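You operate a simulated robot arm through the tools that you are given. There is no shell and no other tool. Be economical: measure what you need, move in short steps, check, and stop when the job is done.

The job below is to be done with a simulated two-armed robot. You get a single attempt, and the scene is never put back.

Task
Fill the oiler well and crank the chain through it till every link shows oil.
Hold the slim teal bottle to swing its stopper lever open, pour to the well's line, stand the bottle back and hold it to shut the lever. Then wind the oiler crank. Set down upright: slim teal bottle. Where these are worked on the way, their far stop is far enough and under half their travel is too little: stopper lever.

It is judged by the outcome, as a careful person would: the job done as asked, and still so three seconds after it is handed in. It fails if anything else is knocked over, pushed out of place, dropped, spilled or broken. Lids that push on must go on centred and level and be pressed home; caps that screw on are set level and turned clockwise until they are tight.

Robot
Two 7-joint arms with two-finger parallel grippers on one trunk, on a base that drives. Base frame: it is fixed to the floor where the robot stands at the start and does not move with it; the origin is under the middle of the robot, x ahead of it, y to its left, z up. Units: m, degrees, N and s.
The left shoulder is at the start at [0.06, 0.143, 0.897], the right one opposite. With the tool pointing down near the work surface each hand reaches from about 0.26 to 0.7 m from the robot's upright axis, wherever it stands, measured 20 degrees to its own side. Places, roughly: green chain oiler [0.9, 0.3, 1]; oiler crank [0.9, 0.2, 1.1]; oiler well [0.9, 0.3, 1]; stopper lever [0.7, 0, 1]. Payload 1.57 kg a hand.
The TCP of each hand is the grasp point between the finger pads, 0.03 m short of the fingertips. In the tool frame z runs along the fingers and y along their closing line. Largest opening 0.11 m; finger width 0.024, thickness 0.012; the body of the gripper, 0.048 by 0.112 m, starts 0.078 m behind the TCP.
Orientation is that of the tool frame in the base frame, as a unit quaternion [w, x, y, z]. With the fingers straight down and closing along the base's y, the tool's x points along the base's -x, its y along +y and its z along -z.

Tools
- The arms move only by the tool drive_tool. It takes "left_deltas", "right_deltas" or both (then of equal length, played together; a hand with none holds still); each is a list of rows, each a list of 7 numbers: the shift along the base's x, y, z in units of 250 mm (1.0 is 250 mm), then the turn, a rotation vector about the base's x, y, z in units of 120 degrees (1.0 is 120 degrees), then the gripper command, from -1 (fully open) to 1 (shut), values between in proportion. In form: [[tx, ty, tz, ax, ay, az, grip], ...]. A call has 1 to 20 rows; each row is the pose to reach, as a shift and turn from the pose commanded when the call began. A call with a number of a shift or a turn outside -1 to 1 is refused whole. Each row takes 0.2 s and may step no farther than 0.05 m and 8.6 degrees from the row before; otherwise, or with a gripper value out of range, the whole call is refused. Where a pose cannot be reached the arm comes as near as it can. A force on the tool above 40 N (or 10 N above the force at the start of the call, whichever is more), or a blocked arm, ends the call early, and 0.2 s more pass. The fingers move at their own pace (about 0.045 m/s each) and stop on an object; they squeeze with about 42 N. The grip force told is the motor's: it shows also when the fingers shut on nothing. Time passes only in rows, and 0.2 s behind the last, so rows that repeat a pose let the fingers close. It gives the time, the measured TCP pose, the force on the tool (base axes), the opening and the grip force at its end, in the units of the frame above (readings bear some noise), with the torque about the TCP (base axes, N m) and any sound that the robot's microphone picked up.
- Cameras (640 x 400 px; columns grow to the right, rows downward): "scene" is now at [0.0593, 0.001, 1.5281]; the picture's right is [0.04, -1.00, 0.00], its down [-0.56, -0.02, -0.83] and it looks along [0.83, 0.03, -0.56] (base axes); focal length 261 px, centre (320, 200). "left" rides on the left gripper at [0.07, -0.016, -0.141] in its tool frame; the picture's right is [0.23, 0.97, 0.00], its down [-0.86, 0.20, -0.48] and it looks along [-0.47, 0.11, 0.88] (tool axes); focal length 222 px, centre (320, 200). "right" rides on the right gripper at [0.07, 0.016, -0.141] in its tool frame; the picture's right is [-0.23, 0.97, 0.00], its down [-0.86, -0.20, -0.48] and it looks along [-0.47, -0.11, 0.88] (tool axes); focal length 222 px, centre (320, 200). There is no depth. A picture from a camera that has moved, and an enlarged one, comes with that camera's place and axes in the base frame and with its lens.
- get_image(camera): a new picture of that camera. No time passes.
- raise_lower(by): slides the trunk up (or, below 0, down) by that many m; the arms and the scene camera ride with it, the base frame stays. It gives what a move gives, with no picture.
- base_move(legs): drives the robot by 1 to 6 legs, each [ahead, left, turn to the left] in m, m and degrees, along the robot's own axes; the way and the turn of a leg run together, so that a leg with both is an arc; at most 1.5 m and 180 degrees a leg. The arms and the cameras ride along, it lands a little off, and it stops where it bumps. It gives what a move gives.
- turn_head(pan, tilt): turns the head with the scene camera to pan (to the left, within 86 degrees either way) and tilt (down, from -29 to 69), counted from straight ahead of the robot. It gives what a move gives.
- enlarge(camera, box): a new picture of the part [left, top, right, bottom] of that camera's present view, enlarged. No time passes.
- sign_off(): hands the job in; it is judged then, once.

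Go step by step. Nothing tells you exact positions but the pictures and the camera data: compare them with the known pose of the tool, close in by small moves and look again before you grip or let go. The budget is 120 turns and 100 pictures, counting those below and the enlarged ones. Unless the task says otherwise, let go and move clear before handing in, and close with one line.

The tools are called after "Call:" by a JSON object that holds its "method" and its "body". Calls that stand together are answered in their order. drive_tool: Moves the arms, as the interface text tells. Its arguments: {"type":"object","properties":{"left_deltas":{"type":"array"},"right_deltas":{"type":"array"}},"required":[]} The other tools are called the same way: raise_lower (by) slides the trunk up or down; base_move (legs) drives the base; turn_head (pan, tilt) turns the head that bears the scene camera; get_image (camera) takes a picture; enlarge (camera, box) takes an enlarged picture of a part of a camera's view; sign_off () hands the job in.

At the start:

```text
time_s: 0.0
left_tcp_pos: [0.4634, 0.2834, 0.9998]
left_tcp_rot: [0.0, 0.0, 1.0, 0.0]
left_ft_force: [0.0, -0.7, -0.1]
left_ft_torque: [-0.01, 0.02, -0.04]
left_grip_width: 0.1098
left_finger_force: 0.0
right_tcp_pos: [0.6137, -0.1792, 1.0003]
right_tcp_rot: [0.0, -0.001, 1.0, 0.0]
right_ft_force: [0.4, -0.3, -0.2]
right_ft_torque: [0.01, 0.01, 0.0]
right_grip_width: 0.1101
right_finger_force: 0.1
trunk travel left (down, up): [-0.496, 0.094]
robot x, y, heading: [0.0007, 0.0011, -0.1]
head pan, tilt: [2.1, 34.3]
```

scene: 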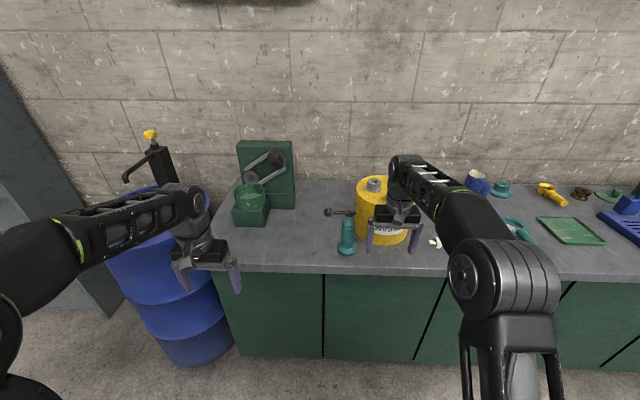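
right: 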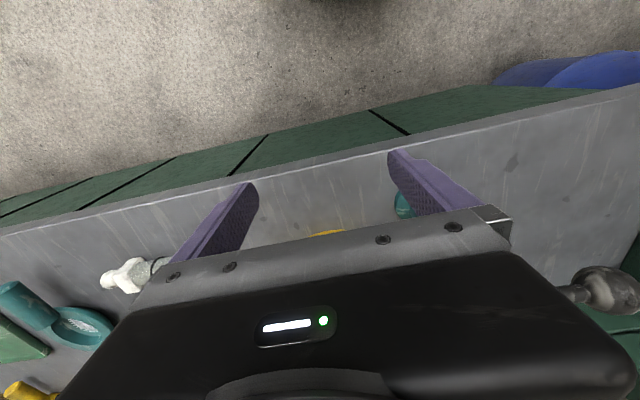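
left: 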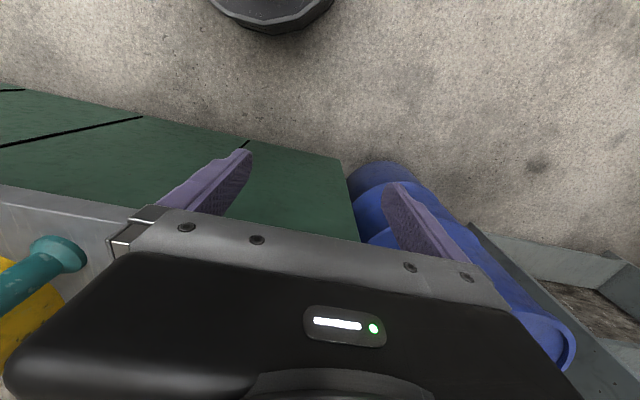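

I see the green chain oiler left of centre with its well in front, the slim teal bottle near the bench edge and a yellow can behind it. I'll look closer first.

Call:
{"method": "enlarge", "body": {"camera": "scene", "box": [300, 160, 460, 260]}}

Call:
{"method": "enlarge", "body": {"camera": "scene", "box": [200, 130, 328, 240]}}

```text
4.00 times, centred on (380, 210) of scene
camera zoom: at [0.0593, 0.001, 1.5281], right [0.04, -1.0, 0.0], down [-0.56, -0.02, -0.83], along [0.83, 0.03, -0.56], focal length 1046 px, centre (80, 160)
```

zoom: 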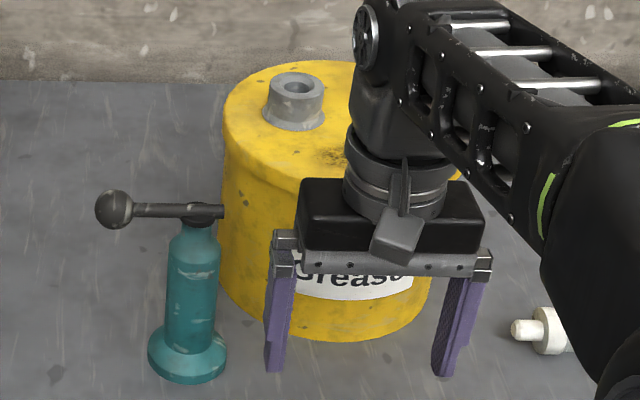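

```text
3.64 times, centred on (264, 185) of scene
camera zoom: at [0.0593, 0.001, 1.5281], right [0.04, -1.0, 0.0], down [-0.56, -0.02, -0.83], along [0.83, 0.03, -0.56], focal length 950 px, centre (524, 254)
```

zoom: 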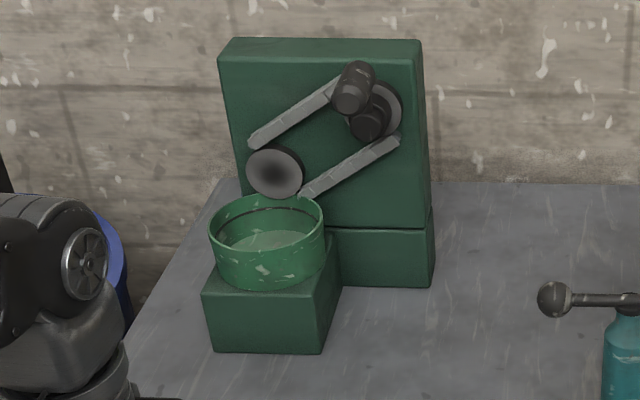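

The bench top is at about z 0.885 and the bottle at about (0.705, -0.065), with its lever knob pointing to +y at z of about 1.047. I'll pull the right hand back and pitch it level for a horizontal grasp, which also clears the view.

Call:
{"method": "drive_tool", "body": {"right_deltas": [[-0.1, -0.05, 0.1, 0, -0.068, 0, -1], [-0.2, -0.1, 0.2, 0, -0.136, 0, -1], [-0.3, -0.2, 0.2, 0, -0.204, 0, -1], [-0.4, -0.25, 0.2, 0, -0.272, 0, -1], [-0.5, -0.3, 0.2, 0, -0.34, 0, -1], [-0.5, -0.3, 0.2, 0, -0.408, 0, -1], [-0.5, -0.3, 0.2, 0, -0.476, 0, -1], [-0.5, -0.3, 0.2, 0, -0.544, 0, -1], [-0.5, -0.3, 0.2, 0, -0.612, 0, -1], [-0.5, -0.3, 0.2, 0, -0.68, 0, -1], [-0.5, -0.3, 0.2, 0, -0.75, 0, -1], [-0.5, -0.3, 0.2, 0, -0.75, 0, -1]]}}

Call:
{"method": "get_image", "body": {"camera": "scene"}}

Call:
{"method": "enlarge", "body": {"camera": "scene", "box": [315, 195, 379, 260]}}

Call:
{"method": "get_image", "body": {"camera": "right"}}

```text
time_s: 2.6
left_tcp_pos: [0.4628, 0.2806, 1.0013]
left_tcp_rot: [0.001, 0.0, 1.0, 0.001]
left_ft_force: [0.1, -0.5, 0.6]
left_ft_torque: [0.05, 0.02, 0.01]
left_grip_width: 0.11
left_finger_force: 0.0
right_tcp_pos: [0.54, -0.2858, 1.0783]
right_tcp_rot: [0.705, -0.001, 0.71, 0.001]
right_ft_force: [0.9, -0.5, -0.1]
right_ft_torque: [-0.04, 0.0, 0.04]
right_grip_width: 0.1099
right_finger_force: 0.0
right hand out of reach, approached as far as the arm can: row 8, 9, 10, 11, 12
trunk travel left (down, up): [-0.496, 0.094]
robot x, y, heading: [-0.0025, -0.0009, -0.1]
head pan, tilt: [2.1, 34.3]
```

```text
94 pictures are left
camera scene: at [0.0583, -0.0016, 1.5283], right [0.04, -1.0, 0.0], down [-0.56, -0.02, -0.83], along [0.83, 0.03, -0.56], focal length 261 px, centre (320, 200)
```

scene: 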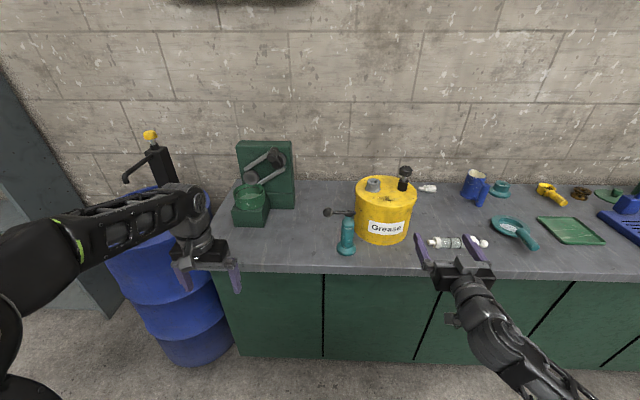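

```text
6.15 times, centred on (347, 228) of scene
camera zoom: at [0.0583, -0.0016, 1.5283], right [0.04, -1.0, 0.0], down [-0.56, -0.02, -0.83], along [0.83, 0.03, -0.56], focal length 1608 px, centre (154, 31)
```

zoom: 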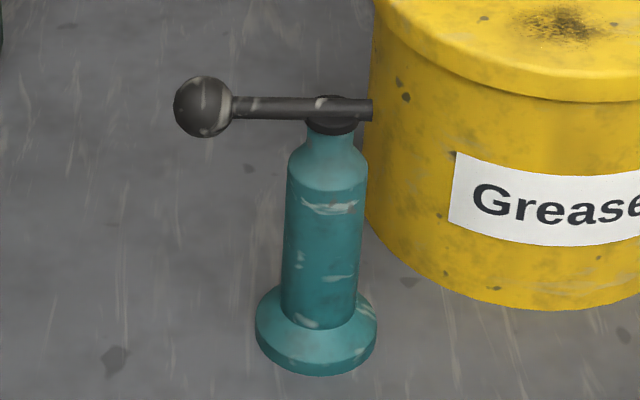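

```text
92 pictures are left
camera right: at [0.3986, -0.2702, 1.0087], right [0.0, 0.97, 0.23], down [-0.47, -0.2, 0.86], along [0.88, -0.11, 0.46], focal length 222 px, centre (320, 200)
```

right: 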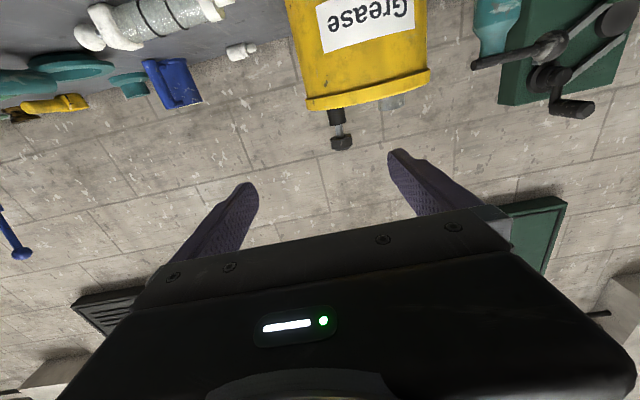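

The lever is a rod lying across the cap with the knob towards +y. The level hand has a minimum reach, so I'll bring it forward to in front of the bottle, still high.

Call:
{"method": "drive_tool", "body": {"right_deltas": [[0.1, 0.15, 0, 0, 0, 0, -0.45], [0.2, 0.3, 0, 0, 0, 0, -0.45], [0.3, 0.45, 0, 0, 0, 0, -0.45], [0.364, 0.6, 0, 0, 0, 0, -0.45], [0.364, 0.6, 0, 0, 0, 0, -0.45]]}}

Call:
{"method": "get_image", "body": {"camera": "right"}}

```text
time_s: 3.8
left_tcp_pos: [0.4638, 0.2856, 1.0001]
left_tcp_rot: [0.0, -0.001, 1.0, -0.001]
left_ft_force: [-0.3, 0.6, 0.5]
left_ft_torque: [-0.11, 0.0, 0.01]
left_grip_width: 0.11
left_finger_force: 0.0
right_tcp_pos: [0.5978, -0.1508, 1.113]
right_tcp_rot: [0.707, -0.002, 0.707, 0.0]
right_ft_force: [0.0, 0.4, -0.8]
right_ft_torque: [-0.01, 0.0, -0.1]
right_grip_width: 0.0796
right_finger_force: 0.0
right hand out of reach, approached as far as the arm can: row 1, 2, 3, 4, 5
trunk travel left (down, up): [-0.496, 0.094]
robot x, y, heading: [-0.0024, -0.0007, 0.1]
head pan, tilt: [2.1, 34.3]
```

```text
91 pictures are left
camera right: at [0.4561, -0.1357, 1.043], right [0.0, 0.97, 0.22], down [-0.48, -0.2, 0.86], along [0.88, -0.11, 0.47], focal length 222 px, centre (320, 200)
```

right: 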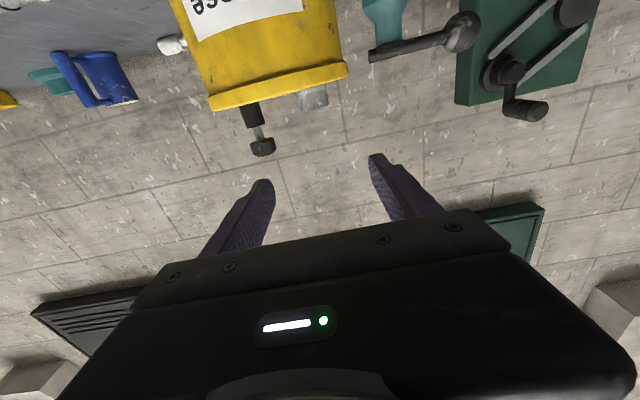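

The level hand is too close to the body, so I'll back the base up a little.

Call:
{"method": "base_move", "body": {"legs": [[-0.13, 0, 0]]}}

Call:
{"method": "drive_tool", "body": {"right_deltas": [[0.1, 0.08, -0.05, 0, 0, 0, -0.45], [0.2, 0.16, -0.1, 0, 0, 0, -0.45], [0.2, 0.16, -0.1, 0, 0, 0, -0.45]]}}

```text
time_s: 5.1
left_tcp_pos: [0.3331, 0.2828, 1.0007]
left_tcp_rot: [0.001, 0.001, 1.0, 0.0]
left_ft_force: [-0.2, 1.3, -0.5]
left_ft_torque: [-0.03, -0.03, 0.0]
left_grip_width: 0.1099
left_finger_force: 0.0
right_tcp_pos: [0.4656, -0.1563, 1.1146]
right_tcp_rot: [0.707, 0.001, 0.707, -0.001]
right_ft_force: [-0.8, 0.2, 0.1]
right_ft_torque: [0.01, 0.01, -0.01]
right_grip_width: 0.0798
right_finger_force: 0.1
trunk travel left (down, up): [-0.496, 0.094]
robot x, y, heading: [-0.1265, -0.0008, -0.4]
head pan, tilt: [2.1, 34.3]
```

```text
time_s: 5.9
left_tcp_pos: [0.3335, 0.283, 0.9989]
left_tcp_rot: [0.0, 0.001, 1.0, -0.001]
left_ft_force: [-0.2, 0.3, -0.2]
left_ft_torque: [-0.04, 0.0, 0.01]
left_grip_width: 0.1098
left_finger_force: 0.1
right_tcp_pos: [0.503, -0.1281, 1.1075]
right_tcp_rot: [0.704, 0.0, 0.71, 0.0]
right_ft_force: [0.2, 0.0, -0.3]
right_ft_torque: [-0.01, 0.0, 0.0]
right_grip_width: 0.0798
right_finger_force: 0.1
right hand out of reach, approached as far as the arm can: row 2, 3
trunk travel left (down, up): [-0.496, 0.094]
robot x, y, heading: [-0.1268, 0.0022, -0.1]
head pan, tilt: [2.1, 34.3]
```

Still at a limit near the body; I'll extend further.

Call:
{"method": "drive_tool", "body": {"right_deltas": [[0.15, 0, 0, 0, 0, 0, -0.45], [0.3, 0, 0, 0, 0, 0, -0.45], [0.3, 0.0, -0.15, 0, 0, 0, -0.45], [0.3, 0.0, -0.3, 0, 0, 0, -0.45], [0.3, 0.0, -0.3, 0, 0, 0, -0.45]]}}

```text
time_s: 7.1
left_tcp_pos: [0.3353, 0.2827, 1.0001]
left_tcp_rot: [0.0, 0.001, 1.0, 0.0]
left_ft_force: [-0.8, 1.1, -0.9]
left_ft_torque: [0.02, 0.0, -0.02]
left_grip_width: 0.11
left_finger_force: 0.0
right_tcp_pos: [0.5422, -0.146, 1.1176]
right_tcp_rot: [0.702, 0.001, 0.712, -0.001]
right_ft_force: [1.4, -0.3, -0.5]
right_ft_torque: [0.0, -0.01, -0.01]
right_grip_width: 0.0797
right_finger_force: 0.1
right hand out of reach, approached as far as the arm can: row 1, 2, 3, 4, 5
trunk travel left (down, up): [-0.496, 0.094]
robot x, y, heading: [-0.1263, 0.0016, 0.0]
head pan, tilt: [2.1, 34.3]
```

The wrist limit seems to demand the hand sit above the shoulder, so I'll lower the trunk, which lowers the shoulder relative to the work.

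Call:
{"method": "raise_lower", "body": {"by": -0.2}}

Call:
{"method": "drive_tool", "body": {"right_deltas": [[0.05, 0.05, 0.0, 0, 0, 0, -0.45], [0.1, 0.1, 0, 0, 0, 0, -0.45], [0.1, 0.1, 0, 0, 0, 0, -0.45]]}}

Call:
{"method": "get_image", "body": {"camera": "scene"}}

```text
time_s: 9.2
left_tcp_pos: [0.3351, 0.2829, 0.8001]
left_tcp_rot: [0.0, 0.001, 1.0, -0.001]
left_ft_force: [-0.1, -0.6, 0.3]
left_ft_torque: [0.02, 0.0, 0.0]
left_grip_width: 0.11
left_finger_force: 0.0
right_tcp_pos: [0.5418, -0.1451, 0.9176]
right_tcp_rot: [0.702, 0.001, 0.712, -0.001]
right_ft_force: [-0.3, -0.1, 0.4]
right_ft_torque: [-0.02, -0.01, -0.04]
right_grip_width: 0.0798
right_finger_force: 0.0
trunk travel left (down, up): [-0.296, 0.294]
robot x, y, heading: [-0.1272, -0.0009, -0.1]
head pan, tilt: [2.1, 34.3]
```

```text
time_s: 10.1
left_tcp_pos: [0.3343, 0.2827, 0.7999]
left_tcp_rot: [0.0, 0.0, 1.0, 0.0]
left_ft_force: [-0.8, -0.1, 0.3]
left_ft_torque: [0.01, 0.01, 0.02]
left_grip_width: 0.1101
left_finger_force: 0.1
right_tcp_pos: [0.5507, -0.1395, 0.9247]
right_tcp_rot: [0.701, 0.0, 0.713, 0.0]
right_ft_force: [0.4, -0.1, -0.3]
right_ft_torque: [0.03, -0.01, -0.03]
right_grip_width: 0.0798
right_finger_force: 0.1
right hand out of reach, approached as far as the arm can: row 1, 2, 3
trunk travel left (down, up): [-0.296, 0.294]
robot x, y, heading: [-0.129, 0.0016, -0.0]
head pan, tilt: [2.1, 34.3]
```

```text
90 pictures are left
camera scene: at [-0.0698, 0.001, 1.3281], right [0.03, -1.0, 0.0], down [-0.56, -0.02, -0.83], along [0.83, 0.03, -0.56], focal length 261 px, centre (320, 200)
```

scene: 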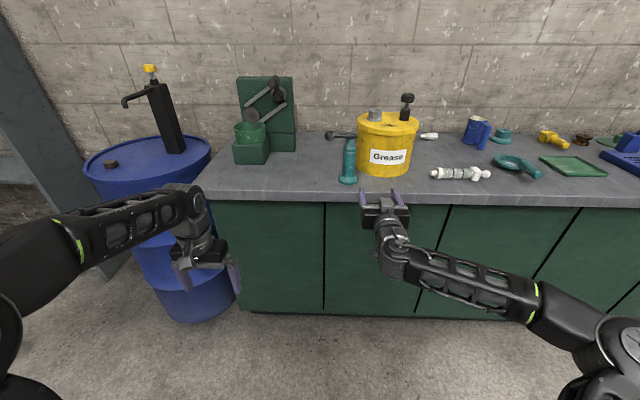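

The commanded height is probably still below what is reachable; I'll raise the command.

Call:
{"method": "drive_tool", "body": {"right_deltas": [[0, 0.0, 0.15, 0, 0, 0, -0.45], [0, 0, 0.3, 0, 0, 0, -0.45], [0, 0, 0.45, 0, 0, 0, -0.45], [0, 0, 0.56, 0, 0, 0, -0.45], [0, 0, 0.56, 0, 0, 0, -0.45]]}}

```text
time_s: 11.2
left_tcp_pos: [0.3352, 0.2817, 0.7994]
left_tcp_rot: [0.0, 0.001, 1.0, 0.001]
left_ft_force: [-1.2, -0.1, 1.4]
left_ft_torque: [-0.01, 0.01, 0.01]
left_grip_width: 0.1101
left_finger_force: 0.1
right_tcp_pos: [0.5496, -0.1569, 1.0549]
right_tcp_rot: [0.702, 0.001, 0.712, -0.001]
right_ft_force: [-0.5, 0.3, -0.9]
right_ft_torque: [-0.01, 0.01, 0.03]
right_grip_width: 0.0798
right_finger_force: 0.0
right hand out of reach, approached as far as the arm can: row 2, 3, 4, 5
trunk travel left (down, up): [-0.296, 0.294]
robot x, y, heading: [-0.1312, -0.0003, 0.1]
head pan, tilt: [2.1, 34.3]
```

The arm isn't stretched; the wrist yaw is limiting, since the elbow is out to the right. I'll yaw the hand left by 40° and see.

Call:
{"method": "drive_tool", "body": {"right_deltas": [[0, 0, 0, 0, 0, 0.067, -0.45], [0, 0, 0, 0, 0, 0.133, -0.45], [0, 0, 0, 0, 0, 0.2, -0.45], [0, 0, 0, 0, 0, 0.267, -0.45], [0, 0, 0, 0, 0, 0.333, -0.45], [0.15, 0, 0, 0, 0, 0.333, -0.45], [0.15, 0, -0.15, 0, 0, 0.333, -0.45], [0.15, 0, -0.3, 0, 0, 0.333, -0.45], [0.15, 0, -0.3, 0, 0, 0.333, -0.45]]}}

Call:
{"method": "get_image", "body": {"camera": "scene"}}

```text
time_s: 13.2
left_tcp_pos: [0.3356, 0.2837, 0.7995]
left_tcp_rot: [0.0, 0.001, 1.0, 0.0]
left_ft_force: [0.1, -1.1, -0.3]
left_ft_torque: [0.02, 0.03, 0.0]
left_grip_width: 0.1102
left_finger_force: 0.0
right_tcp_pos: [0.5873, -0.156, 0.9776]
right_tcp_rot: [0.66, -0.242, 0.67, 0.239]
right_ft_force: [0.8, 0.4, 0.1]
right_ft_torque: [0.0, 0.02, 0.02]
right_grip_width: 0.0799
right_finger_force: 0.0
trunk travel left (down, up): [-0.296, 0.294]
robot x, y, heading: [-0.1309, 0.0023, -0.3]
head pan, tilt: [2.1, 34.3]
```

```text
89 pictures are left
camera scene: at [-0.0697, 0.0009, 1.3281], right [0.04, -1.0, 0.0], down [-0.56, -0.02, -0.83], along [0.83, 0.03, -0.56], focal length 261 px, centre (320, 200)
```

scene: 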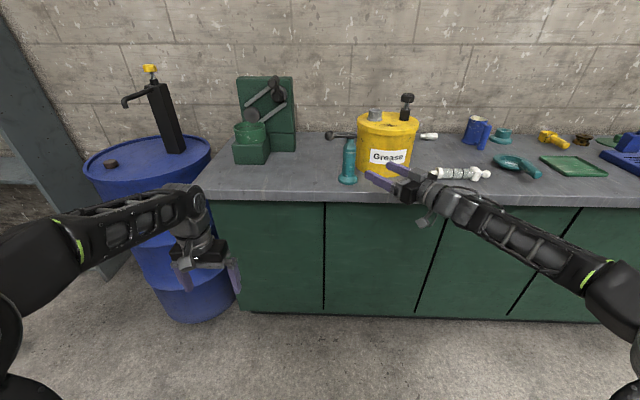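

The yawed hand reaches well. I'll mirror this for the left arm, so the left hand holds and pours the bottle and the right hand, fingers down, works the lever. First the trunk goes back up and both hands re-orient.

Call:
{"method": "raise_lower", "body": {"by": 0.2}}

Call:
{"method": "drive_tool", "body": {"left_deltas": [[0.05, 0, 0, 0, -0.068, 0, -1], [0.1, 0, 0.05, 0, -0.136, 0, -1], [0.15, 0, 0.1, 0, -0.204, 0, -1], [0.2, 0, 0.1, 0, -0.272, 0, -1], [0.25, 0, 0.1, 0, -0.34, 0, -1], [0.3, 0, 0.1, 0, -0.408, 0, -1], [0.35, 0, 0.1, 0, -0.476, 0, -1], [0.4, 0, 0.1, 0, -0.544, 0, -1], [0.45, 0, 0.1, 0, -0.612, 0, -1], [0.5, 0, 0.1, 0, -0.68, 0, -1], [0.5, 0, 0.1, 0, -0.75, 0, -1], [0.5, 0, 0.1, 0, -0.75, 0, -1]], "right_deltas": [[0, 0, 0, -0.044, 0.052, 0, -0.45], [0, 0, 0, -0.088, 0.105, 0, -0.45], [0, 0, 0, -0.132, 0.157, 0, -0.45], [0, 0, 0, -0.176, 0.21, 0, -0.45], [-0.1, -0.1, 0, -0.22, 0.262, 0, -0.45], [-0.2, -0.2, 0, -0.264, 0.315, 0, -0.45], [-0.3, -0.3, 0, -0.308, 0.367, 0, -0.45], [-0.4, -0.4, 0, -0.352, 0.42, 0, -0.45], [-0.5, -0.4, 0, -0.396, 0.472, 0, -0.45], [-0.5, -0.4, 0, -0.44, 0.525, 0, -0.45], [-0.5, -0.4, 0, -0.482, 0.575, 0, -0.45], [-0.5, -0.4, 0, -0.482, 0.575, 0, -0.45]]}}

```text
time_s: 15.4
left_tcp_pos: [0.3344, 0.2824, 0.9995]
left_tcp_rot: [0.0, 0.001, 1.0, -0.001]
left_ft_force: [0.3, -0.1, -0.1]
left_ft_torque: [0.0, 0.0, -0.02]
left_grip_width: 0.11
left_finger_force: 0.1
right_tcp_pos: [0.5872, -0.1558, 1.1785]
right_tcp_rot: [0.661, -0.242, 0.669, 0.239]
right_ft_force: [-0.5, 0.5, 0.1]
right_ft_torque: [0.03, 0.01, 0.03]
right_grip_width: 0.0797
right_finger_force: 0.2
trunk travel left (down, up): [-0.496, 0.094]
robot x, y, heading: [-0.1257, 0.0, -0.3]
head pan, tilt: [2.1, 34.3]
```

```text
time_s: 18.0
left_tcp_pos: [0.4543, 0.2998, 1.0668]
left_tcp_rot: [0.698, 0.005, 0.716, -0.005]
left_ft_force: [-0.3, 0.9, -0.3]
left_ft_torque: [0.04, 0.0, -0.03]
left_grip_width: 0.11
left_finger_force: 0.1
left hand out of reach, approached as far as the arm can: row 7, 8, 11, 12
right_tcp_pos: [0.4076, -0.2658, 1.1602]
right_tcp_rot: [0.133, -0.349, 0.928, -0.006]
right_ft_force: [-0.9, 1.0, 0.0]
right_ft_torque: [-0.04, -0.03, -0.06]
right_grip_width: 0.0797
right_finger_force: 0.1
right hand out of reach, approached as far as the arm can: row 2, 3, 4, 5, 6, 8, 9, 10, 11, 12
trunk travel left (down, up): [-0.496, 0.094]
robot x, y, heading: [-0.1272, 0.0016, -0.3]
head pan, tilt: [2.1, 34.3]
```

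Left is level; now I'll yaw it 40° right and extend, while the right hand lowers and finishes pointing down.

Call:
{"method": "drive_tool", "body": {"left_deltas": [[0.05, 0, 0, 0, 0, -0.067, -0.45], [0.1, -0.05, 0, 0, 0, -0.133, -0.45], [0.2, -0.15, 0, 0, 0, -0.2, -0.45], [0.3, -0.25, 0, 0, 0, -0.267, -0.45], [0.4, -0.35, 0, 0, 0, -0.333, -0.45], [0.4, -0.45, 0, 0, 0, -0.333, -0.45]], "right_deltas": [[0, 0, -0.1, -0.015, 0.05, 0, -1], [0, 0, -0.2, -0.03, 0.1, -0.005, -1], [0, 0, -0.3, -0.038, 0.121, -0.01, -1], [0, 0, -0.4, -0.038, 0.121, -0.01, -1], [0, 0, -0.4, -0.038, 0.121, -0.01, -1], [0, 0, -0.4, -0.038, 0.121, -0.01, -1]]}}

Call:
{"method": "drive_tool", "body": {"right_deltas": [[0, 0, 0, 0, 0, 0.07, -1], [0, 0, 0, 0, 0, 0.14, -1], [0, 0, 0, 0, 0, 0.21, -1], [0, 0, 0, 0, 0, 0.28, -1], [0, 0, 0, 0, 0, 0.35, -1], [0, 0, 0, 0, 0, 0.417, -1], [0, 0, 0, 0, 0, 0.417, -1]]}}

Call:
{"method": "get_image", "body": {"camera": "scene"}}

```text
time_s: 19.4
left_tcp_pos: [0.5549, 0.1877, 1.0691]
left_tcp_rot: [0.665, 0.243, 0.664, -0.242]
left_ft_force: [0.6, -0.1, -0.1]
left_ft_torque: [0.02, -0.02, 0.02]
left_grip_width: 0.0797
left_finger_force: 0.1
right_tcp_pos: [0.401, -0.2682, 1.0676]
right_tcp_rot: [0.014, -0.343, 0.939, -0.003]
right_ft_force: [-0.1, -0.6, -0.1]
right_ft_torque: [-0.02, -0.02, -0.02]
right_grip_width: 0.1099
right_finger_force: 0.0
right hand out of reach, approached as far as the arm can: row 1, 2, 3, 4, 5, 6
trunk travel left (down, up): [-0.496, 0.094]
robot x, y, heading: [-0.128, -0.0007, 0.0]
head pan, tilt: [2.1, 34.3]
```

```text
time_s: 21.0
left_tcp_pos: [0.5557, 0.187, 1.068]
left_tcp_rot: [0.665, 0.243, 0.664, -0.241]
left_ft_force: [0.5, 0.5, 0.0]
left_ft_torque: [-0.04, 0.02, 0.02]
left_grip_width: 0.0797
left_finger_force: 0.1
right_tcp_pos: [0.4004, -0.2683, 1.0668]
right_tcp_rot: [0.012, -0.639, 0.769, -0.008]
right_ft_force: [-0.1, -0.5, -0.5]
right_ft_torque: [0.03, -0.02, -0.01]
right_grip_width: 0.1096
right_finger_force: 0.1
right hand out of reach, approached as far as the arm can: row 1, 2, 3, 4, 5, 6, 7
trunk travel left (down, up): [-0.496, 0.094]
robot x, y, heading: [-0.1288, 0.0024, -0.0]
head pan, tilt: [2.1, 34.3]
```

```text
88 pictures are left
camera scene: at [-0.0698, 0.0011, 1.5281], right [0.03, -1.0, 0.0], down [-0.56, -0.02, -0.83], along [0.83, 0.03, -0.56], focal length 261 px, centre (320, 200)
```

scene: 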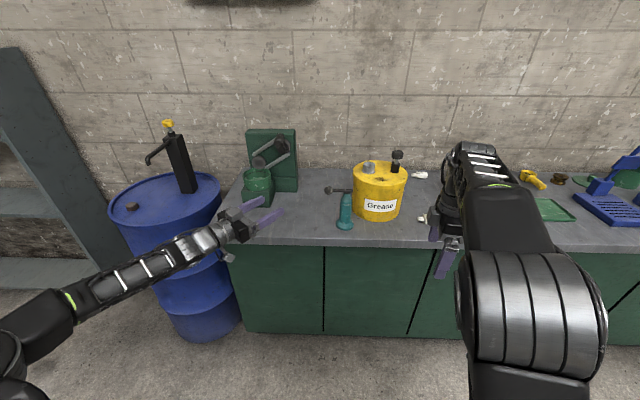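

Both hands are in usable poses. Next I'll drive the base right, out of line with the lever, then lower the left hand.

Call:
{"method": "base_move", "body": {"legs": [[0, -0.24, 0]]}}

Call:
{"method": "drive_tool", "body": {"left_deltas": [[0, 0, -0.15, 0, 0, 0, -0.45], [0, 0, -0.3, 0, 0, 0, -0.45], [0, 0, -0.412, 0, 0, 0, -0.45], [0, 0, -0.412, 0, 0, 0, -0.45]]}}

Call:
{"method": "get_image", "body": {"camera": "left"}}

Call:
{"method": "get_image", "body": {"camera": "scene"}}

```text
time_s: 22.8
left_tcp_pos: [0.5548, -0.0543, 1.0678]
left_tcp_rot: [0.665, 0.242, 0.665, -0.24]
left_ft_force: [0.4, 0.2, 0.7]
left_ft_torque: [0.0, 0.02, 0.05]
left_grip_width: 0.0798
left_finger_force: 0.0
right_tcp_pos: [0.3995, -0.5106, 1.0667]
right_tcp_rot: [0.012, -0.638, 0.77, -0.008]
right_ft_force: [0.7, -0.2, 0.0]
right_ft_torque: [0.02, -0.01, -0.02]
right_grip_width: 0.1099
right_finger_force: 0.1
trunk travel left (down, up): [-0.496, 0.094]
robot x, y, heading: [-0.1329, -0.2414, -0.4]
head pan, tilt: [2.1, 34.3]
```

```text
time_s: 23.8
left_tcp_pos: [0.5541, -0.0537, 0.9642]
left_tcp_rot: [0.665, 0.242, 0.664, -0.241]
left_ft_force: [-0.6, 0.5, 0.3]
left_ft_torque: [0.07, 0.03, 0.03]
left_grip_width: 0.08
left_finger_force: 0.1
right_tcp_pos: [0.4013, -0.5099, 1.0662]
right_tcp_rot: [0.012, -0.638, 0.77, -0.008]
right_ft_force: [-0.7, -0.3, 0.6]
right_ft_torque: [0.01, -0.02, -0.01]
right_grip_width: 0.1102
right_finger_force: 0.1
trunk travel left (down, up): [-0.496, 0.094]
robot x, y, heading: [-0.1296, -0.2434, -0.0]
head pan, tilt: [2.1, 34.3]
```

```text
87 pictures are left
camera left: at [0.4366, 0.0254, 0.8943], right [0.63, 0.75, -0.23], down [-0.24, 0.46, 0.86], along [0.74, -0.48, 0.47], focal length 222 px, centre (320, 200)
```

left: 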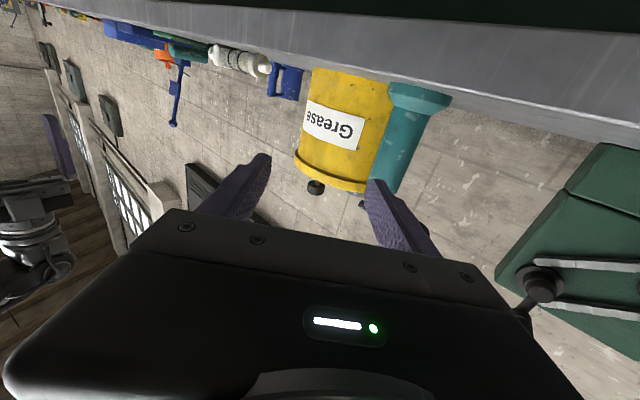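

```text
86 pictures are left
camera scene: at [-0.0702, -0.2406, 1.5281], right [0.04, -1.0, 0.0], down [-0.56, -0.02, -0.83], along [0.83, 0.03, -0.56], focal length 261 px, centre (320, 200)
```

scene: 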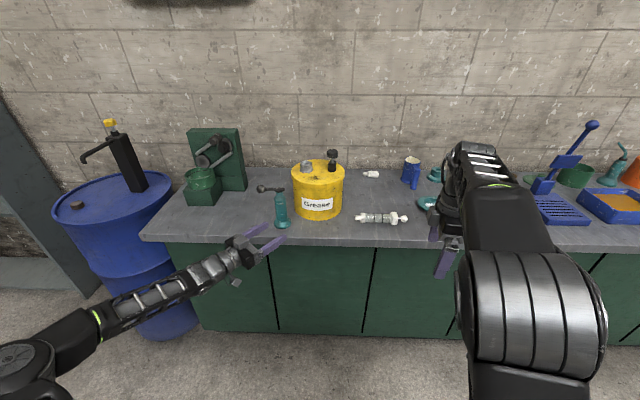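

The bottle axis checks out at about (0.704, -0.063). I'll line the left hand up on the approach line and bring the base ahead.

Call:
{"method": "drive_tool", "body": {"left_deltas": [[0, 0.1, 0, 0, 0, 0, -0.45], [0, 0.196, 0, 0, 0, 0, -0.45], [0, 0.196, 0, 0, 0, 0, -0.45]]}}

Call:
{"method": "base_move", "body": {"legs": [[0.08, 0, 0]]}}

Call:
{"method": "get_image", "body": {"camera": "left"}}

```text
time_s: 24.6
left_tcp_pos: [0.5546, -0.0043, 0.9647]
left_tcp_rot: [0.665, 0.242, 0.664, -0.241]
left_ft_force: [0.2, 0.0, -0.5]
left_ft_torque: [0.02, 0.03, 0.01]
left_grip_width: 0.0799
left_finger_force: 0.0
right_tcp_pos: [0.4, -0.5097, 1.067]
right_tcp_rot: [0.011, -0.638, 0.77, -0.008]
right_ft_force: [0.1, -0.3, -0.1]
right_ft_torque: [-0.01, -0.01, 0.02]
right_grip_width: 0.1099
right_finger_force: 0.0
trunk travel left (down, up): [-0.496, 0.094]
robot x, y, heading: [-0.1303, -0.241, 0.1]
head pan, tilt: [2.1, 34.3]
```

```text
time_s: 25.7
left_tcp_pos: [0.6356, -0.0051, 0.9636]
left_tcp_rot: [0.664, 0.242, 0.665, -0.241]
left_ft_force: [0.0, -0.2, 0.5]
left_ft_torque: [-0.01, -0.04, -0.04]
left_grip_width: 0.0796
left_finger_force: 0.0
right_tcp_pos: [0.4792, -0.5107, 1.0658]
right_tcp_rot: [0.011, -0.637, 0.77, -0.007]
right_ft_force: [0.1, 0.3, -0.2]
right_ft_torque: [0.02, 0.0, 0.0]
right_grip_width: 0.1099
right_finger_force: 0.0
trunk travel left (down, up): [-0.496, 0.094]
robot x, y, heading: [-0.0492, -0.2429, -0.2]
head pan, tilt: [2.1, 34.3]
```

```text
85 pictures are left
camera left: at [0.517, 0.0743, 0.8937], right [0.63, 0.75, -0.23], down [-0.24, 0.46, 0.86], along [0.74, -0.48, 0.47], focal length 222 px, centre (320, 200)
```

left: 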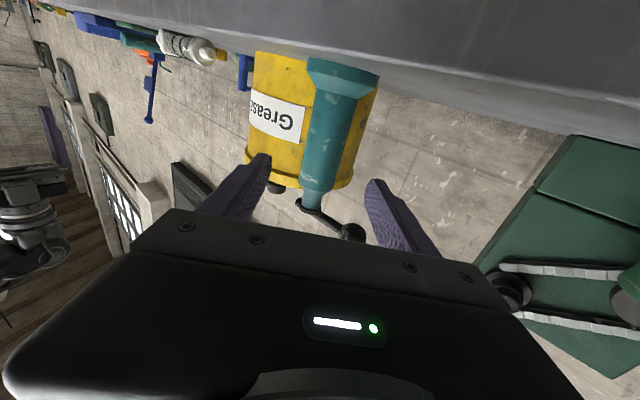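

The bottle is centred between the fingers. I'll advance.

Call:
{"method": "drive_tool", "body": {"left_deltas": [[0.07, -0.057, 0, 0, 0, 0, -0.45], [0.135, -0.114, 0, 0, 0, 0, -0.45], [0.2, -0.17, 0, 0, 0, 0, -0.45], [0.269, -0.227, 0, 0, 0, 0, -0.45], [0.269, -0.227, 0, 0, 0, 0, -0.45]]}}

Call:
{"method": "get_image", "body": {"camera": "left"}}

Call:
{"method": "enlarge", "body": {"camera": "scene", "box": [230, 170, 330, 270]}}

```text
time_s: 26.9
left_tcp_pos: [0.7014, -0.0616, 0.9643]
left_tcp_rot: [0.665, 0.242, 0.665, -0.241]
left_ft_force: [0.0, -0.8, -0.8]
left_ft_torque: [0.01, -0.01, 0.0]
left_grip_width: 0.0797
left_finger_force: 0.0
right_tcp_pos: [0.4784, -0.51, 1.0667]
right_tcp_rot: [0.011, -0.638, 0.77, -0.007]
right_ft_force: [1.1, -0.5, -0.1]
right_ft_torque: [-0.01, 0.01, 0.01]
right_grip_width: 0.1102
right_finger_force: 0.0
trunk travel left (down, up): [-0.496, 0.094]
robot x, y, heading: [-0.0512, -0.2405, -0.1]
head pan, tilt: [2.1, 34.3]
```

```text
84 pictures are left
camera left: at [0.5835, 0.018, 0.8948], right [0.62, 0.75, -0.23], down [-0.24, 0.46, 0.86], along [0.74, -0.48, 0.47], focal length 222 px, centre (320, 200)
```

left: 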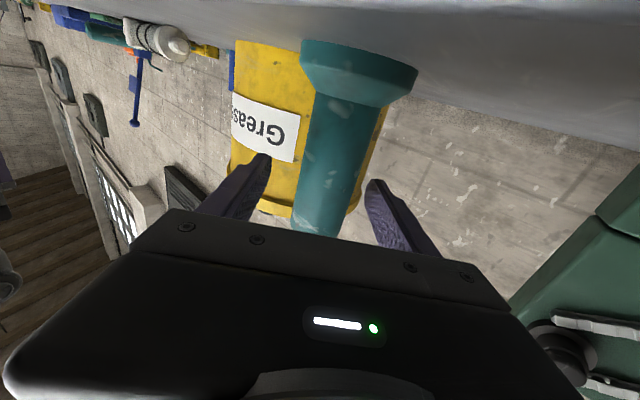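

```text
4.00 times, centred on (280, 220) of scene
camera zoom: at [0.0092, -0.2406, 1.5281], right [0.04, -1.0, 0.0], down [-0.56, -0.02, -0.83], along [0.83, 0.03, -0.56], focal length 1046 px, centre (480, 120)
```

zoom: 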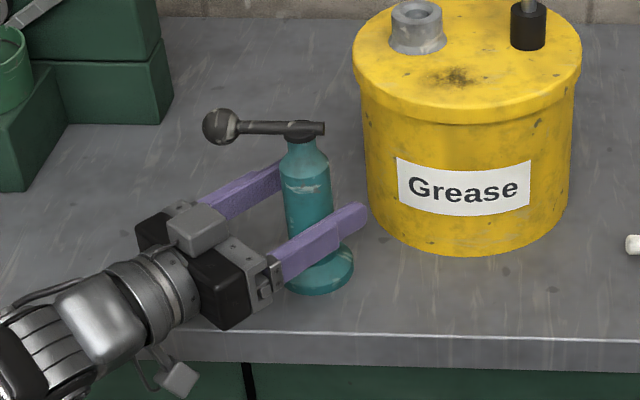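

Well placed; closing the left gripper.

Call:
{"method": "drive_tool", "body": {"left_deltas": [[0, 0, 0, 0, 0, 0, 0], [0, 0, 0, 0, 0, 0, 0.3], [0, 0, 0, 0, 0, 0, 1], [0, 0, 0, 0, 0, 0, 1], [0, 0, 0, 0, 0, 0, 1]]}}

Call:
{"method": "enlarge", "body": {"camera": "scene", "box": [230, 170, 330, 270]}}

```text
time_s: 28.1
left_tcp_pos: [0.7014, -0.0609, 0.9654]
left_tcp_rot: [0.665, 0.242, 0.665, -0.241]
left_ft_force: [1.2, 1.4, -0.1]
left_ft_torque: [-0.01, 0.0, -0.01]
left_grip_width: 0.0382
left_finger_force: 35.5
right_tcp_pos: [0.4791, -0.5104, 1.0667]
right_tcp_rot: [0.012, -0.638, 0.77, -0.007]
right_ft_force: [-0.3, 0.2, -0.2]
right_ft_torque: [0.03, 0.0, -0.03]
right_grip_width: 0.1099
right_finger_force: 0.1
trunk travel left (down, up): [-0.496, 0.094]
robot x, y, heading: [-0.0496, -0.239, 0.0]
head pan, tilt: [2.1, 34.3]
```

```text
4.00 times, centred on (280, 220) of scene
camera zoom: at [0.0094, -0.2406, 1.5281], right [0.04, -1.0, 0.0], down [-0.56, -0.02, -0.83], along [0.83, 0.03, -0.56], focal length 1046 px, centre (480, 120)
```

zoom: 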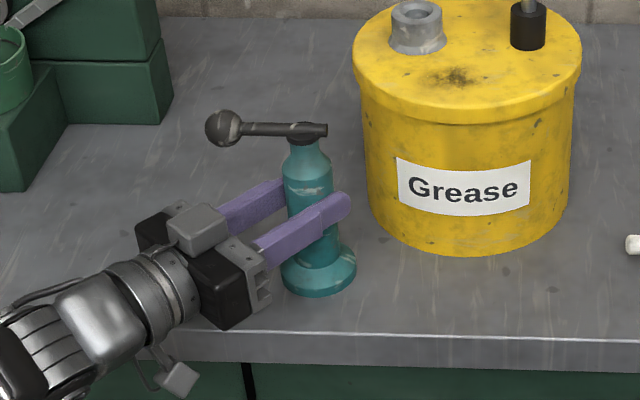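

The bottle is gripped (38 mm). From this stance the right hand can't reach the lever, so I'll lift the bottle straight up and back off, then find an arrangement both arms can manage.

Call:
{"method": "drive_tool", "body": {"left_deltas": [[0, 0, 0.1, 0, 0, 0, 1], [0, 0, 0.2, 0, 0, 0, 1], [0, 0, 0.3, 0, 0, 0, 1], [0, 0, 0.4, 0, 0, 0, 1], [0, 0, 0.4, 0, 0, 0, 1]]}}

Call:
{"method": "base_move", "body": {"legs": [[-0.25, 0, 0]]}}

Call:
{"method": "get_image", "body": {"camera": "scene"}}

```text
time_s: 29.3
left_tcp_pos: [0.7011, -0.0605, 1.0639]
left_tcp_rot: [0.664, 0.243, 0.664, -0.241]
left_ft_force: [1.3, -0.2, -3.2]
left_ft_torque: [0.01, 0.01, -0.01]
left_grip_width: 0.0381
left_finger_force: 42.0
right_tcp_pos: [0.4799, -0.5097, 1.0668]
right_tcp_rot: [0.012, -0.638, 0.77, -0.006]
right_ft_force: [-0.2, -0.9, 0.0]
right_ft_torque: [-0.01, -0.05, 0.02]
right_grip_width: 0.1098
right_finger_force: 0.0
trunk travel left (down, up): [-0.496, 0.094]
robot x, y, heading: [-0.0506, -0.2422, 0.2]
head pan, tilt: [2.1, 34.3]
```

```text
time_s: 31.1
left_tcp_pos: [0.4506, -0.0613, 1.0654]
left_tcp_rot: [0.665, 0.241, 0.664, -0.241]
left_ft_force: [-0.4, -1.4, -2.2]
left_ft_torque: [0.0, 0.04, 0.01]
left_grip_width: 0.038
left_finger_force: 41.6
right_tcp_pos: [0.2275, -0.5106, 1.0672]
right_tcp_rot: [0.012, -0.637, 0.771, -0.008]
right_ft_force: [-0.8, -0.1, 0.1]
right_ft_torque: [-0.01, 0.0, -0.04]
right_grip_width: 0.1099
right_finger_force: 0.1
trunk travel left (down, up): [-0.496, 0.094]
robot x, y, heading: [-0.2976, -0.2399, -0.3]
head pan, tilt: [2.1, 34.3]
```

```text
81 pictures are left
camera scene: at [-0.241, -0.2402, 1.5282], right [0.03, -1.0, 0.0], down [-0.56, -0.02, -0.83], along [0.83, 0.03, -0.56], focal length 261 px, centre (320, 200)
```

scene: 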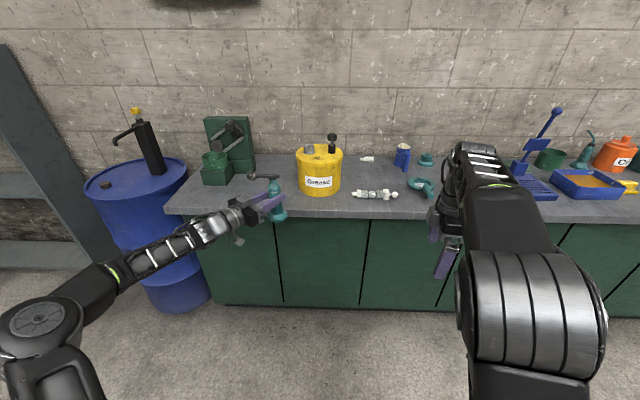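

I'll bring the held bottle in toward the robot's centre, yawing a further 20°, at the height it would have on the bench, to test reach.

Call:
{"method": "drive_tool", "body": {"left_deltas": [[-0.1, -0.1, -0.06, 0, 0, -0.03, 1], [-0.2, -0.2, -0.12, 0, 0, -0.06, 1], [-0.3, -0.3, -0.18, 0, 0, -0.09, 1], [-0.4, -0.4, -0.24, 0, 0, -0.12, 1], [-0.5, -0.5, -0.3, 0, 0, -0.15, 1], [-0.6, -0.55, -0.36, 0, 0, -0.167, 1], [-0.67, -0.6, -0.38, 0, 0, -0.167, 1], [-0.67, -0.6, -0.38, 0, 0, -0.167, 1]]}}

```text
time_s: 32.9
left_tcp_pos: [0.2839, -0.2127, 0.9689]
left_tcp_rot: [0.612, 0.354, 0.612, -0.353]
left_ft_force: [0.3, 0.2, -2.7]
left_ft_torque: [0.0, 0.01, 0.0]
left_grip_width: 0.0385
left_finger_force: 42.5
right_tcp_pos: [0.2291, -0.51, 1.0669]
right_tcp_rot: [0.012, -0.638, 0.77, -0.007]
right_ft_force: [0.5, 0.1, 0.6]
right_ft_torque: [-0.02, 0.01, 0.0]
right_grip_width: 0.1101
right_finger_force: 0.0
trunk travel left (down, up): [-0.496, 0.094]
robot x, y, heading: [-0.3014, -0.2407, 0.1]
head pan, tilt: [2.1, 34.3]
```

That works. Now I'll bring the right hand, fingers down, above the knob (expected at about (0.31, -0.15, 1.05)).

Call:
{"method": "drive_tool", "body": {"right_deltas": [[0, 0.0, 0.15, 0, 0, 0, -1], [0, 0.1, 0.25, 0, 0, -0.035, -1], [0, 0.3, 0.25, 0, 0, -0.075, -1], [0.05, 0.48, 0.25, 0, 0, -0.075, -1], [0.1, 0.66, 0.25, 0, 0, -0.075, -1], [0.2, 0.8, 0.25, 0, 0, -0.075, -1], [0.32, 0.95, 0.25, 0, 0, -0.075, -1], [0.32, 0.95, 0.25, 0, 0, -0.075, -1]]}}

Call:
{"method": "get_image", "body": {"camera": "scene"}}

Call:
{"method": "get_image", "body": {"camera": "right"}}

```text
time_s: 34.7
left_tcp_pos: [0.2882, -0.2096, 0.968]
left_tcp_rot: [0.611, 0.354, 0.613, -0.354]
left_ft_force: [0.7, 0.5, -3.9]
left_ft_torque: [-0.03, 0.02, -0.07]
left_grip_width: 0.0383
left_finger_force: 42.0
right_tcp_pos: [0.2029, -0.3243, 1.0986]
right_tcp_rot: [0.044, -0.577, 0.816, 0.001]
right_ft_force: [0.9, 0.7, 0.7]
right_ft_torque: [-0.05, 0.02, -0.01]
right_grip_width: 0.1102
right_finger_force: 0.1
right hand out of reach, approached as far as the arm can: row 1, 2, 3, 4, 5, 6, 7, 8
trunk travel left (down, up): [-0.496, 0.094]
robot x, y, heading: [-0.2977, -0.2423, -0.2]
head pan, tilt: [2.1, 34.3]
```

```text
80 pictures are left
camera scene: at [-0.2363, -0.2384, 1.5279], right [0.03, -1.0, 0.0], down [-0.56, -0.02, -0.82], along [0.82, 0.03, -0.57], focal length 261 px, centre (320, 200)
```

scene: 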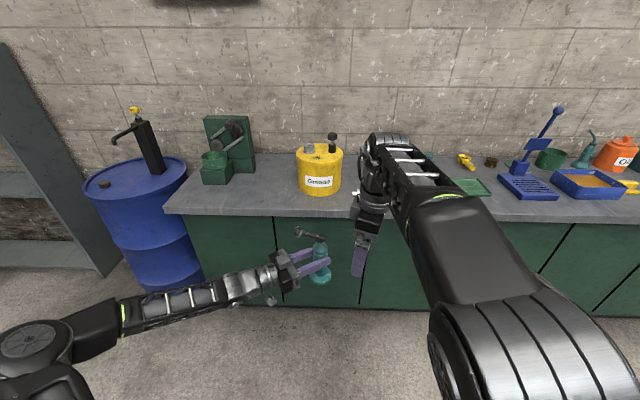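

```text
79 pictures are left
camera right: at [0.1549, -0.3921, 1.2331], right [-0.84, 0.54, -0.03], down [0.44, 0.71, 0.55], along [0.32, 0.45, -0.84], focal length 222 px, centre (320, 200)
```

right: 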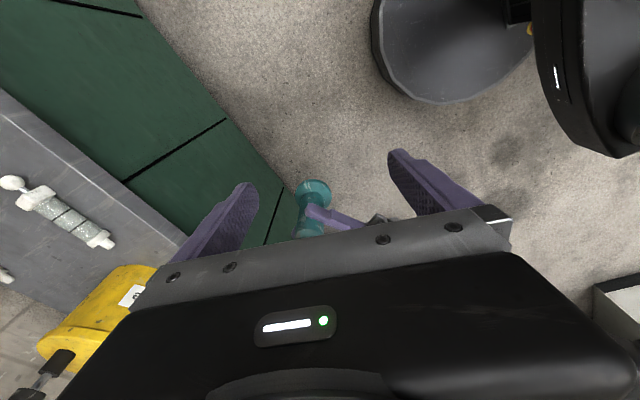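

Fingers-down can't get high enough at that yaw. I'll instead use closed right fingers pointing forward and slightly down, to lift the rod from beneath. First I undo the yaw and back off, while the left extends the bottle 0.1 m.

Call:
{"method": "drive_tool", "body": {"left_deltas": [[0.1, 0, 0, 0, 0, 0, 1], [0.2, 0, 0, 0, 0, 0, 1], [0.3, 0, 0, 0, 0, 0, 1], [0.4, 0, 0, 0, 0, 0, 1], [0.4, 0, 0, 0, 0, 0, 1], [0.4, 0, 0, 0, 0, 0, 1], [0.4, 0, 0, 0, 0, 0, 1], [0.4, 0, 0, 0, 0, 0, 1]], "right_deltas": [[0, -0.1, 0, 0, 0, -0.06, 1], [0, -0.2, 0, 0, 0, -0.12, 1], [0, -0.3, 0, 0, 0, -0.18, 1], [0, -0.4, 0, 0, 0, -0.24, 1], [0, -0.4, 0, 0, 0, -0.3, 1], [0, -0.4, 0, 0, 0, -0.36, 1], [0, -0.4, 0, 0, 0, -0.42, 1], [0, -0.4, 0, 0, 0, -0.42, 1]]}}

```text
time_s: 36.5
left_tcp_pos: [0.3846, -0.212, 0.9698]
left_tcp_rot: [0.613, 0.354, 0.612, -0.353]
left_ft_force: [0.2, -0.9, -2.8]
left_ft_torque: [0.04, -0.01, 0.01]
left_grip_width: 0.0382
left_finger_force: 41.8
right_tcp_pos: [0.1979, -0.4277, 1.1028]
right_tcp_rot: [0.041, -0.175, 0.984, -0.018]
right_ft_force: [0.3, 0.1, -0.2]
right_ft_torque: [-0.04, 0.0, 0.01]
right_grip_width: 0.0
right_finger_force: 21.6
trunk travel left (down, up): [-0.496, 0.094]
robot x, y, heading: [-0.2986, -0.2424, 0.0]
head pan, tilt: [2.1, 34.3]
```

Now pitch the right hand up to point forward and about 20° down.

Call:
{"method": "drive_tool", "body": {"right_deltas": [[0.05, 0, 0, 0.023, -0.064, 0, 1], [0.1, 0, 0, 0.046, -0.127, 0, 1], [0.15, 0, 0, 0.069, -0.191, 0, 1], [0.2, 0, 0, 0.0925, -0.2545, 0, 1], [0.2, 0, 0, 0.116, -0.318, 0, 1], [0.2, 0, 0, 0.139, -0.382, 0, 1], [0.2, 0, 0, 0.162, -0.445, 0, 1], [0.2, 0, 0, 0.185, -0.509, 0, 1], [0.2, 0, 0, 0.185, -0.509, 0, 1]]}}

Call:
{"method": "get_image", "body": {"camera": "scene"}}

Call:
{"method": "enlarge", "body": {"camera": "scene", "box": [260, 180, 420, 300]}}

```text
time_s: 38.5
left_tcp_pos: [0.3861, -0.2121, 0.9693]
left_tcp_rot: [0.612, 0.355, 0.612, -0.353]
left_ft_force: [0.2, -0.2, -1.9]
left_ft_torque: [0.02, 0.01, 0.01]
left_grip_width: 0.0382
left_finger_force: 41.6
right_tcp_pos: [0.2479, -0.4268, 1.1015]
right_tcp_rot: [0.564, -0.13, 0.812, 0.075]
right_ft_force: [0.6, 0.1, 0.3]
right_ft_torque: [-0.02, 0.02, -0.03]
right_grip_width: 0.0001
right_finger_force: 21.5
trunk travel left (down, up): [-0.496, 0.094]
robot x, y, heading: [-0.3018, -0.2452, -0.2]
head pan, tilt: [2.1, 34.3]
```

```text
78 pictures are left
camera scene: at [-0.2399, -0.2402, 1.5281], right [0.03, -1.0, 0.0], down [-0.56, -0.02, -0.83], along [0.83, 0.03, -0.56], focal length 261 px, centre (320, 200)
```

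scene: 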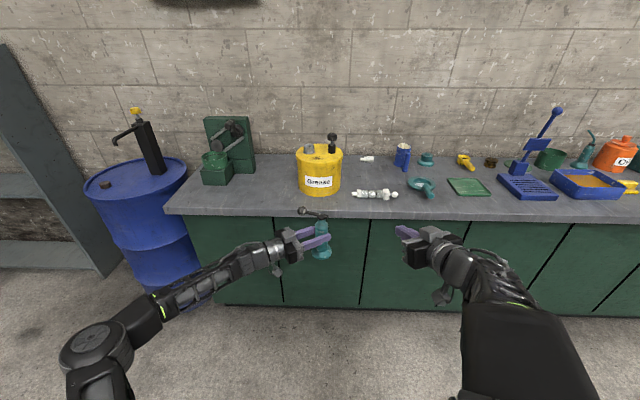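

```text
3.33 times, centred on (340, 240) of scene
camera zoom: at [-0.2399, -0.2402, 1.5281], right [0.03, -1.0, 0.0], down [-0.56, -0.02, -0.83], along [0.83, 0.03, -0.56], focal length 871 px, centre (253, 67)
```

zoom: 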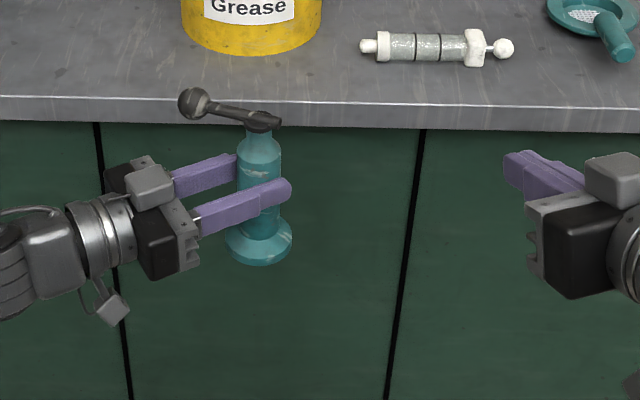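

The knob is at about (0.41, -0.155, 1.05). I'll move the closed right fingers to a point just short of the rod.

Call:
{"method": "drive_tool", "body": {"right_deltas": [[0.04, 0.15, -0.03, 0, 0, 0, 1], [0.08, 0.3, -0.06, 0, 0, 0, 1], [0.12, 0.45, -0.09, 0, 0, 0, 1], [0.16, 0.6, -0.12, 0, 0, 0, 1], [0.2, 0.75, -0.15, 0, 0, 0, 1], [0.248, 0.912, -0.18, 0, 0, 0, 1], [0.248, 0.912, -0.18, 0, 0, 0, 1]]}}

Call:
{"method": "enlarge", "body": {"camera": "scene", "box": [260, 180, 388, 260]}}

Call:
{"method": "get_image", "body": {"camera": "right"}}

```text
time_s: 40.1
left_tcp_pos: [0.3843, -0.2128, 0.9687]
left_tcp_rot: [0.613, 0.354, 0.612, -0.353]
left_ft_force: [0.7, 0.5, -1.8]
left_ft_torque: [0.02, 0.02, 0.01]
left_grip_width: 0.0384
left_finger_force: 42.5
right_tcp_pos: [0.3085, -0.1997, 1.0562]
right_tcp_rot: [0.563, -0.132, 0.812, 0.076]
right_ft_force: [-0.5, -0.9, -0.3]
right_ft_torque: [0.04, 0.01, 0.01]
right_grip_width: 0.0
right_finger_force: 21.0
trunk travel left (down, up): [-0.496, 0.094]
robot x, y, heading: [-0.2987, -0.2397, -0.2]
head pan, tilt: [2.1, 34.3]
```

```text
5.00 times, centred on (324, 220) of scene
camera zoom: at [-0.24, -0.2405, 1.5281], right [0.03, -1.0, 0.0], down [-0.56, -0.02, -0.83], along [0.83, 0.03, -0.56], focal length 1307 px, centre (300, 100)
```

zoom: 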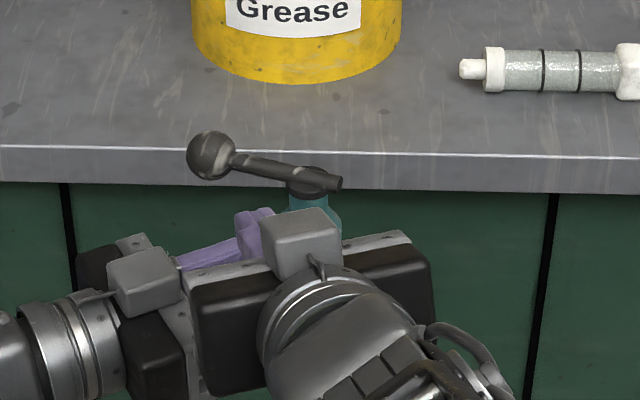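

```text
75 pictures are left
camera right: at [0.1559, -0.2313, 1.0402], right [-0.22, 0.96, 0.19], down [-0.09, -0.21, 0.97], along [0.97, 0.19, 0.13], focal length 222 px, centre (320, 200)
```

right: 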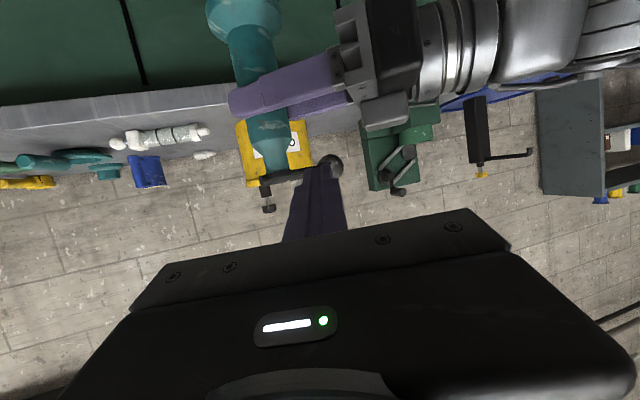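

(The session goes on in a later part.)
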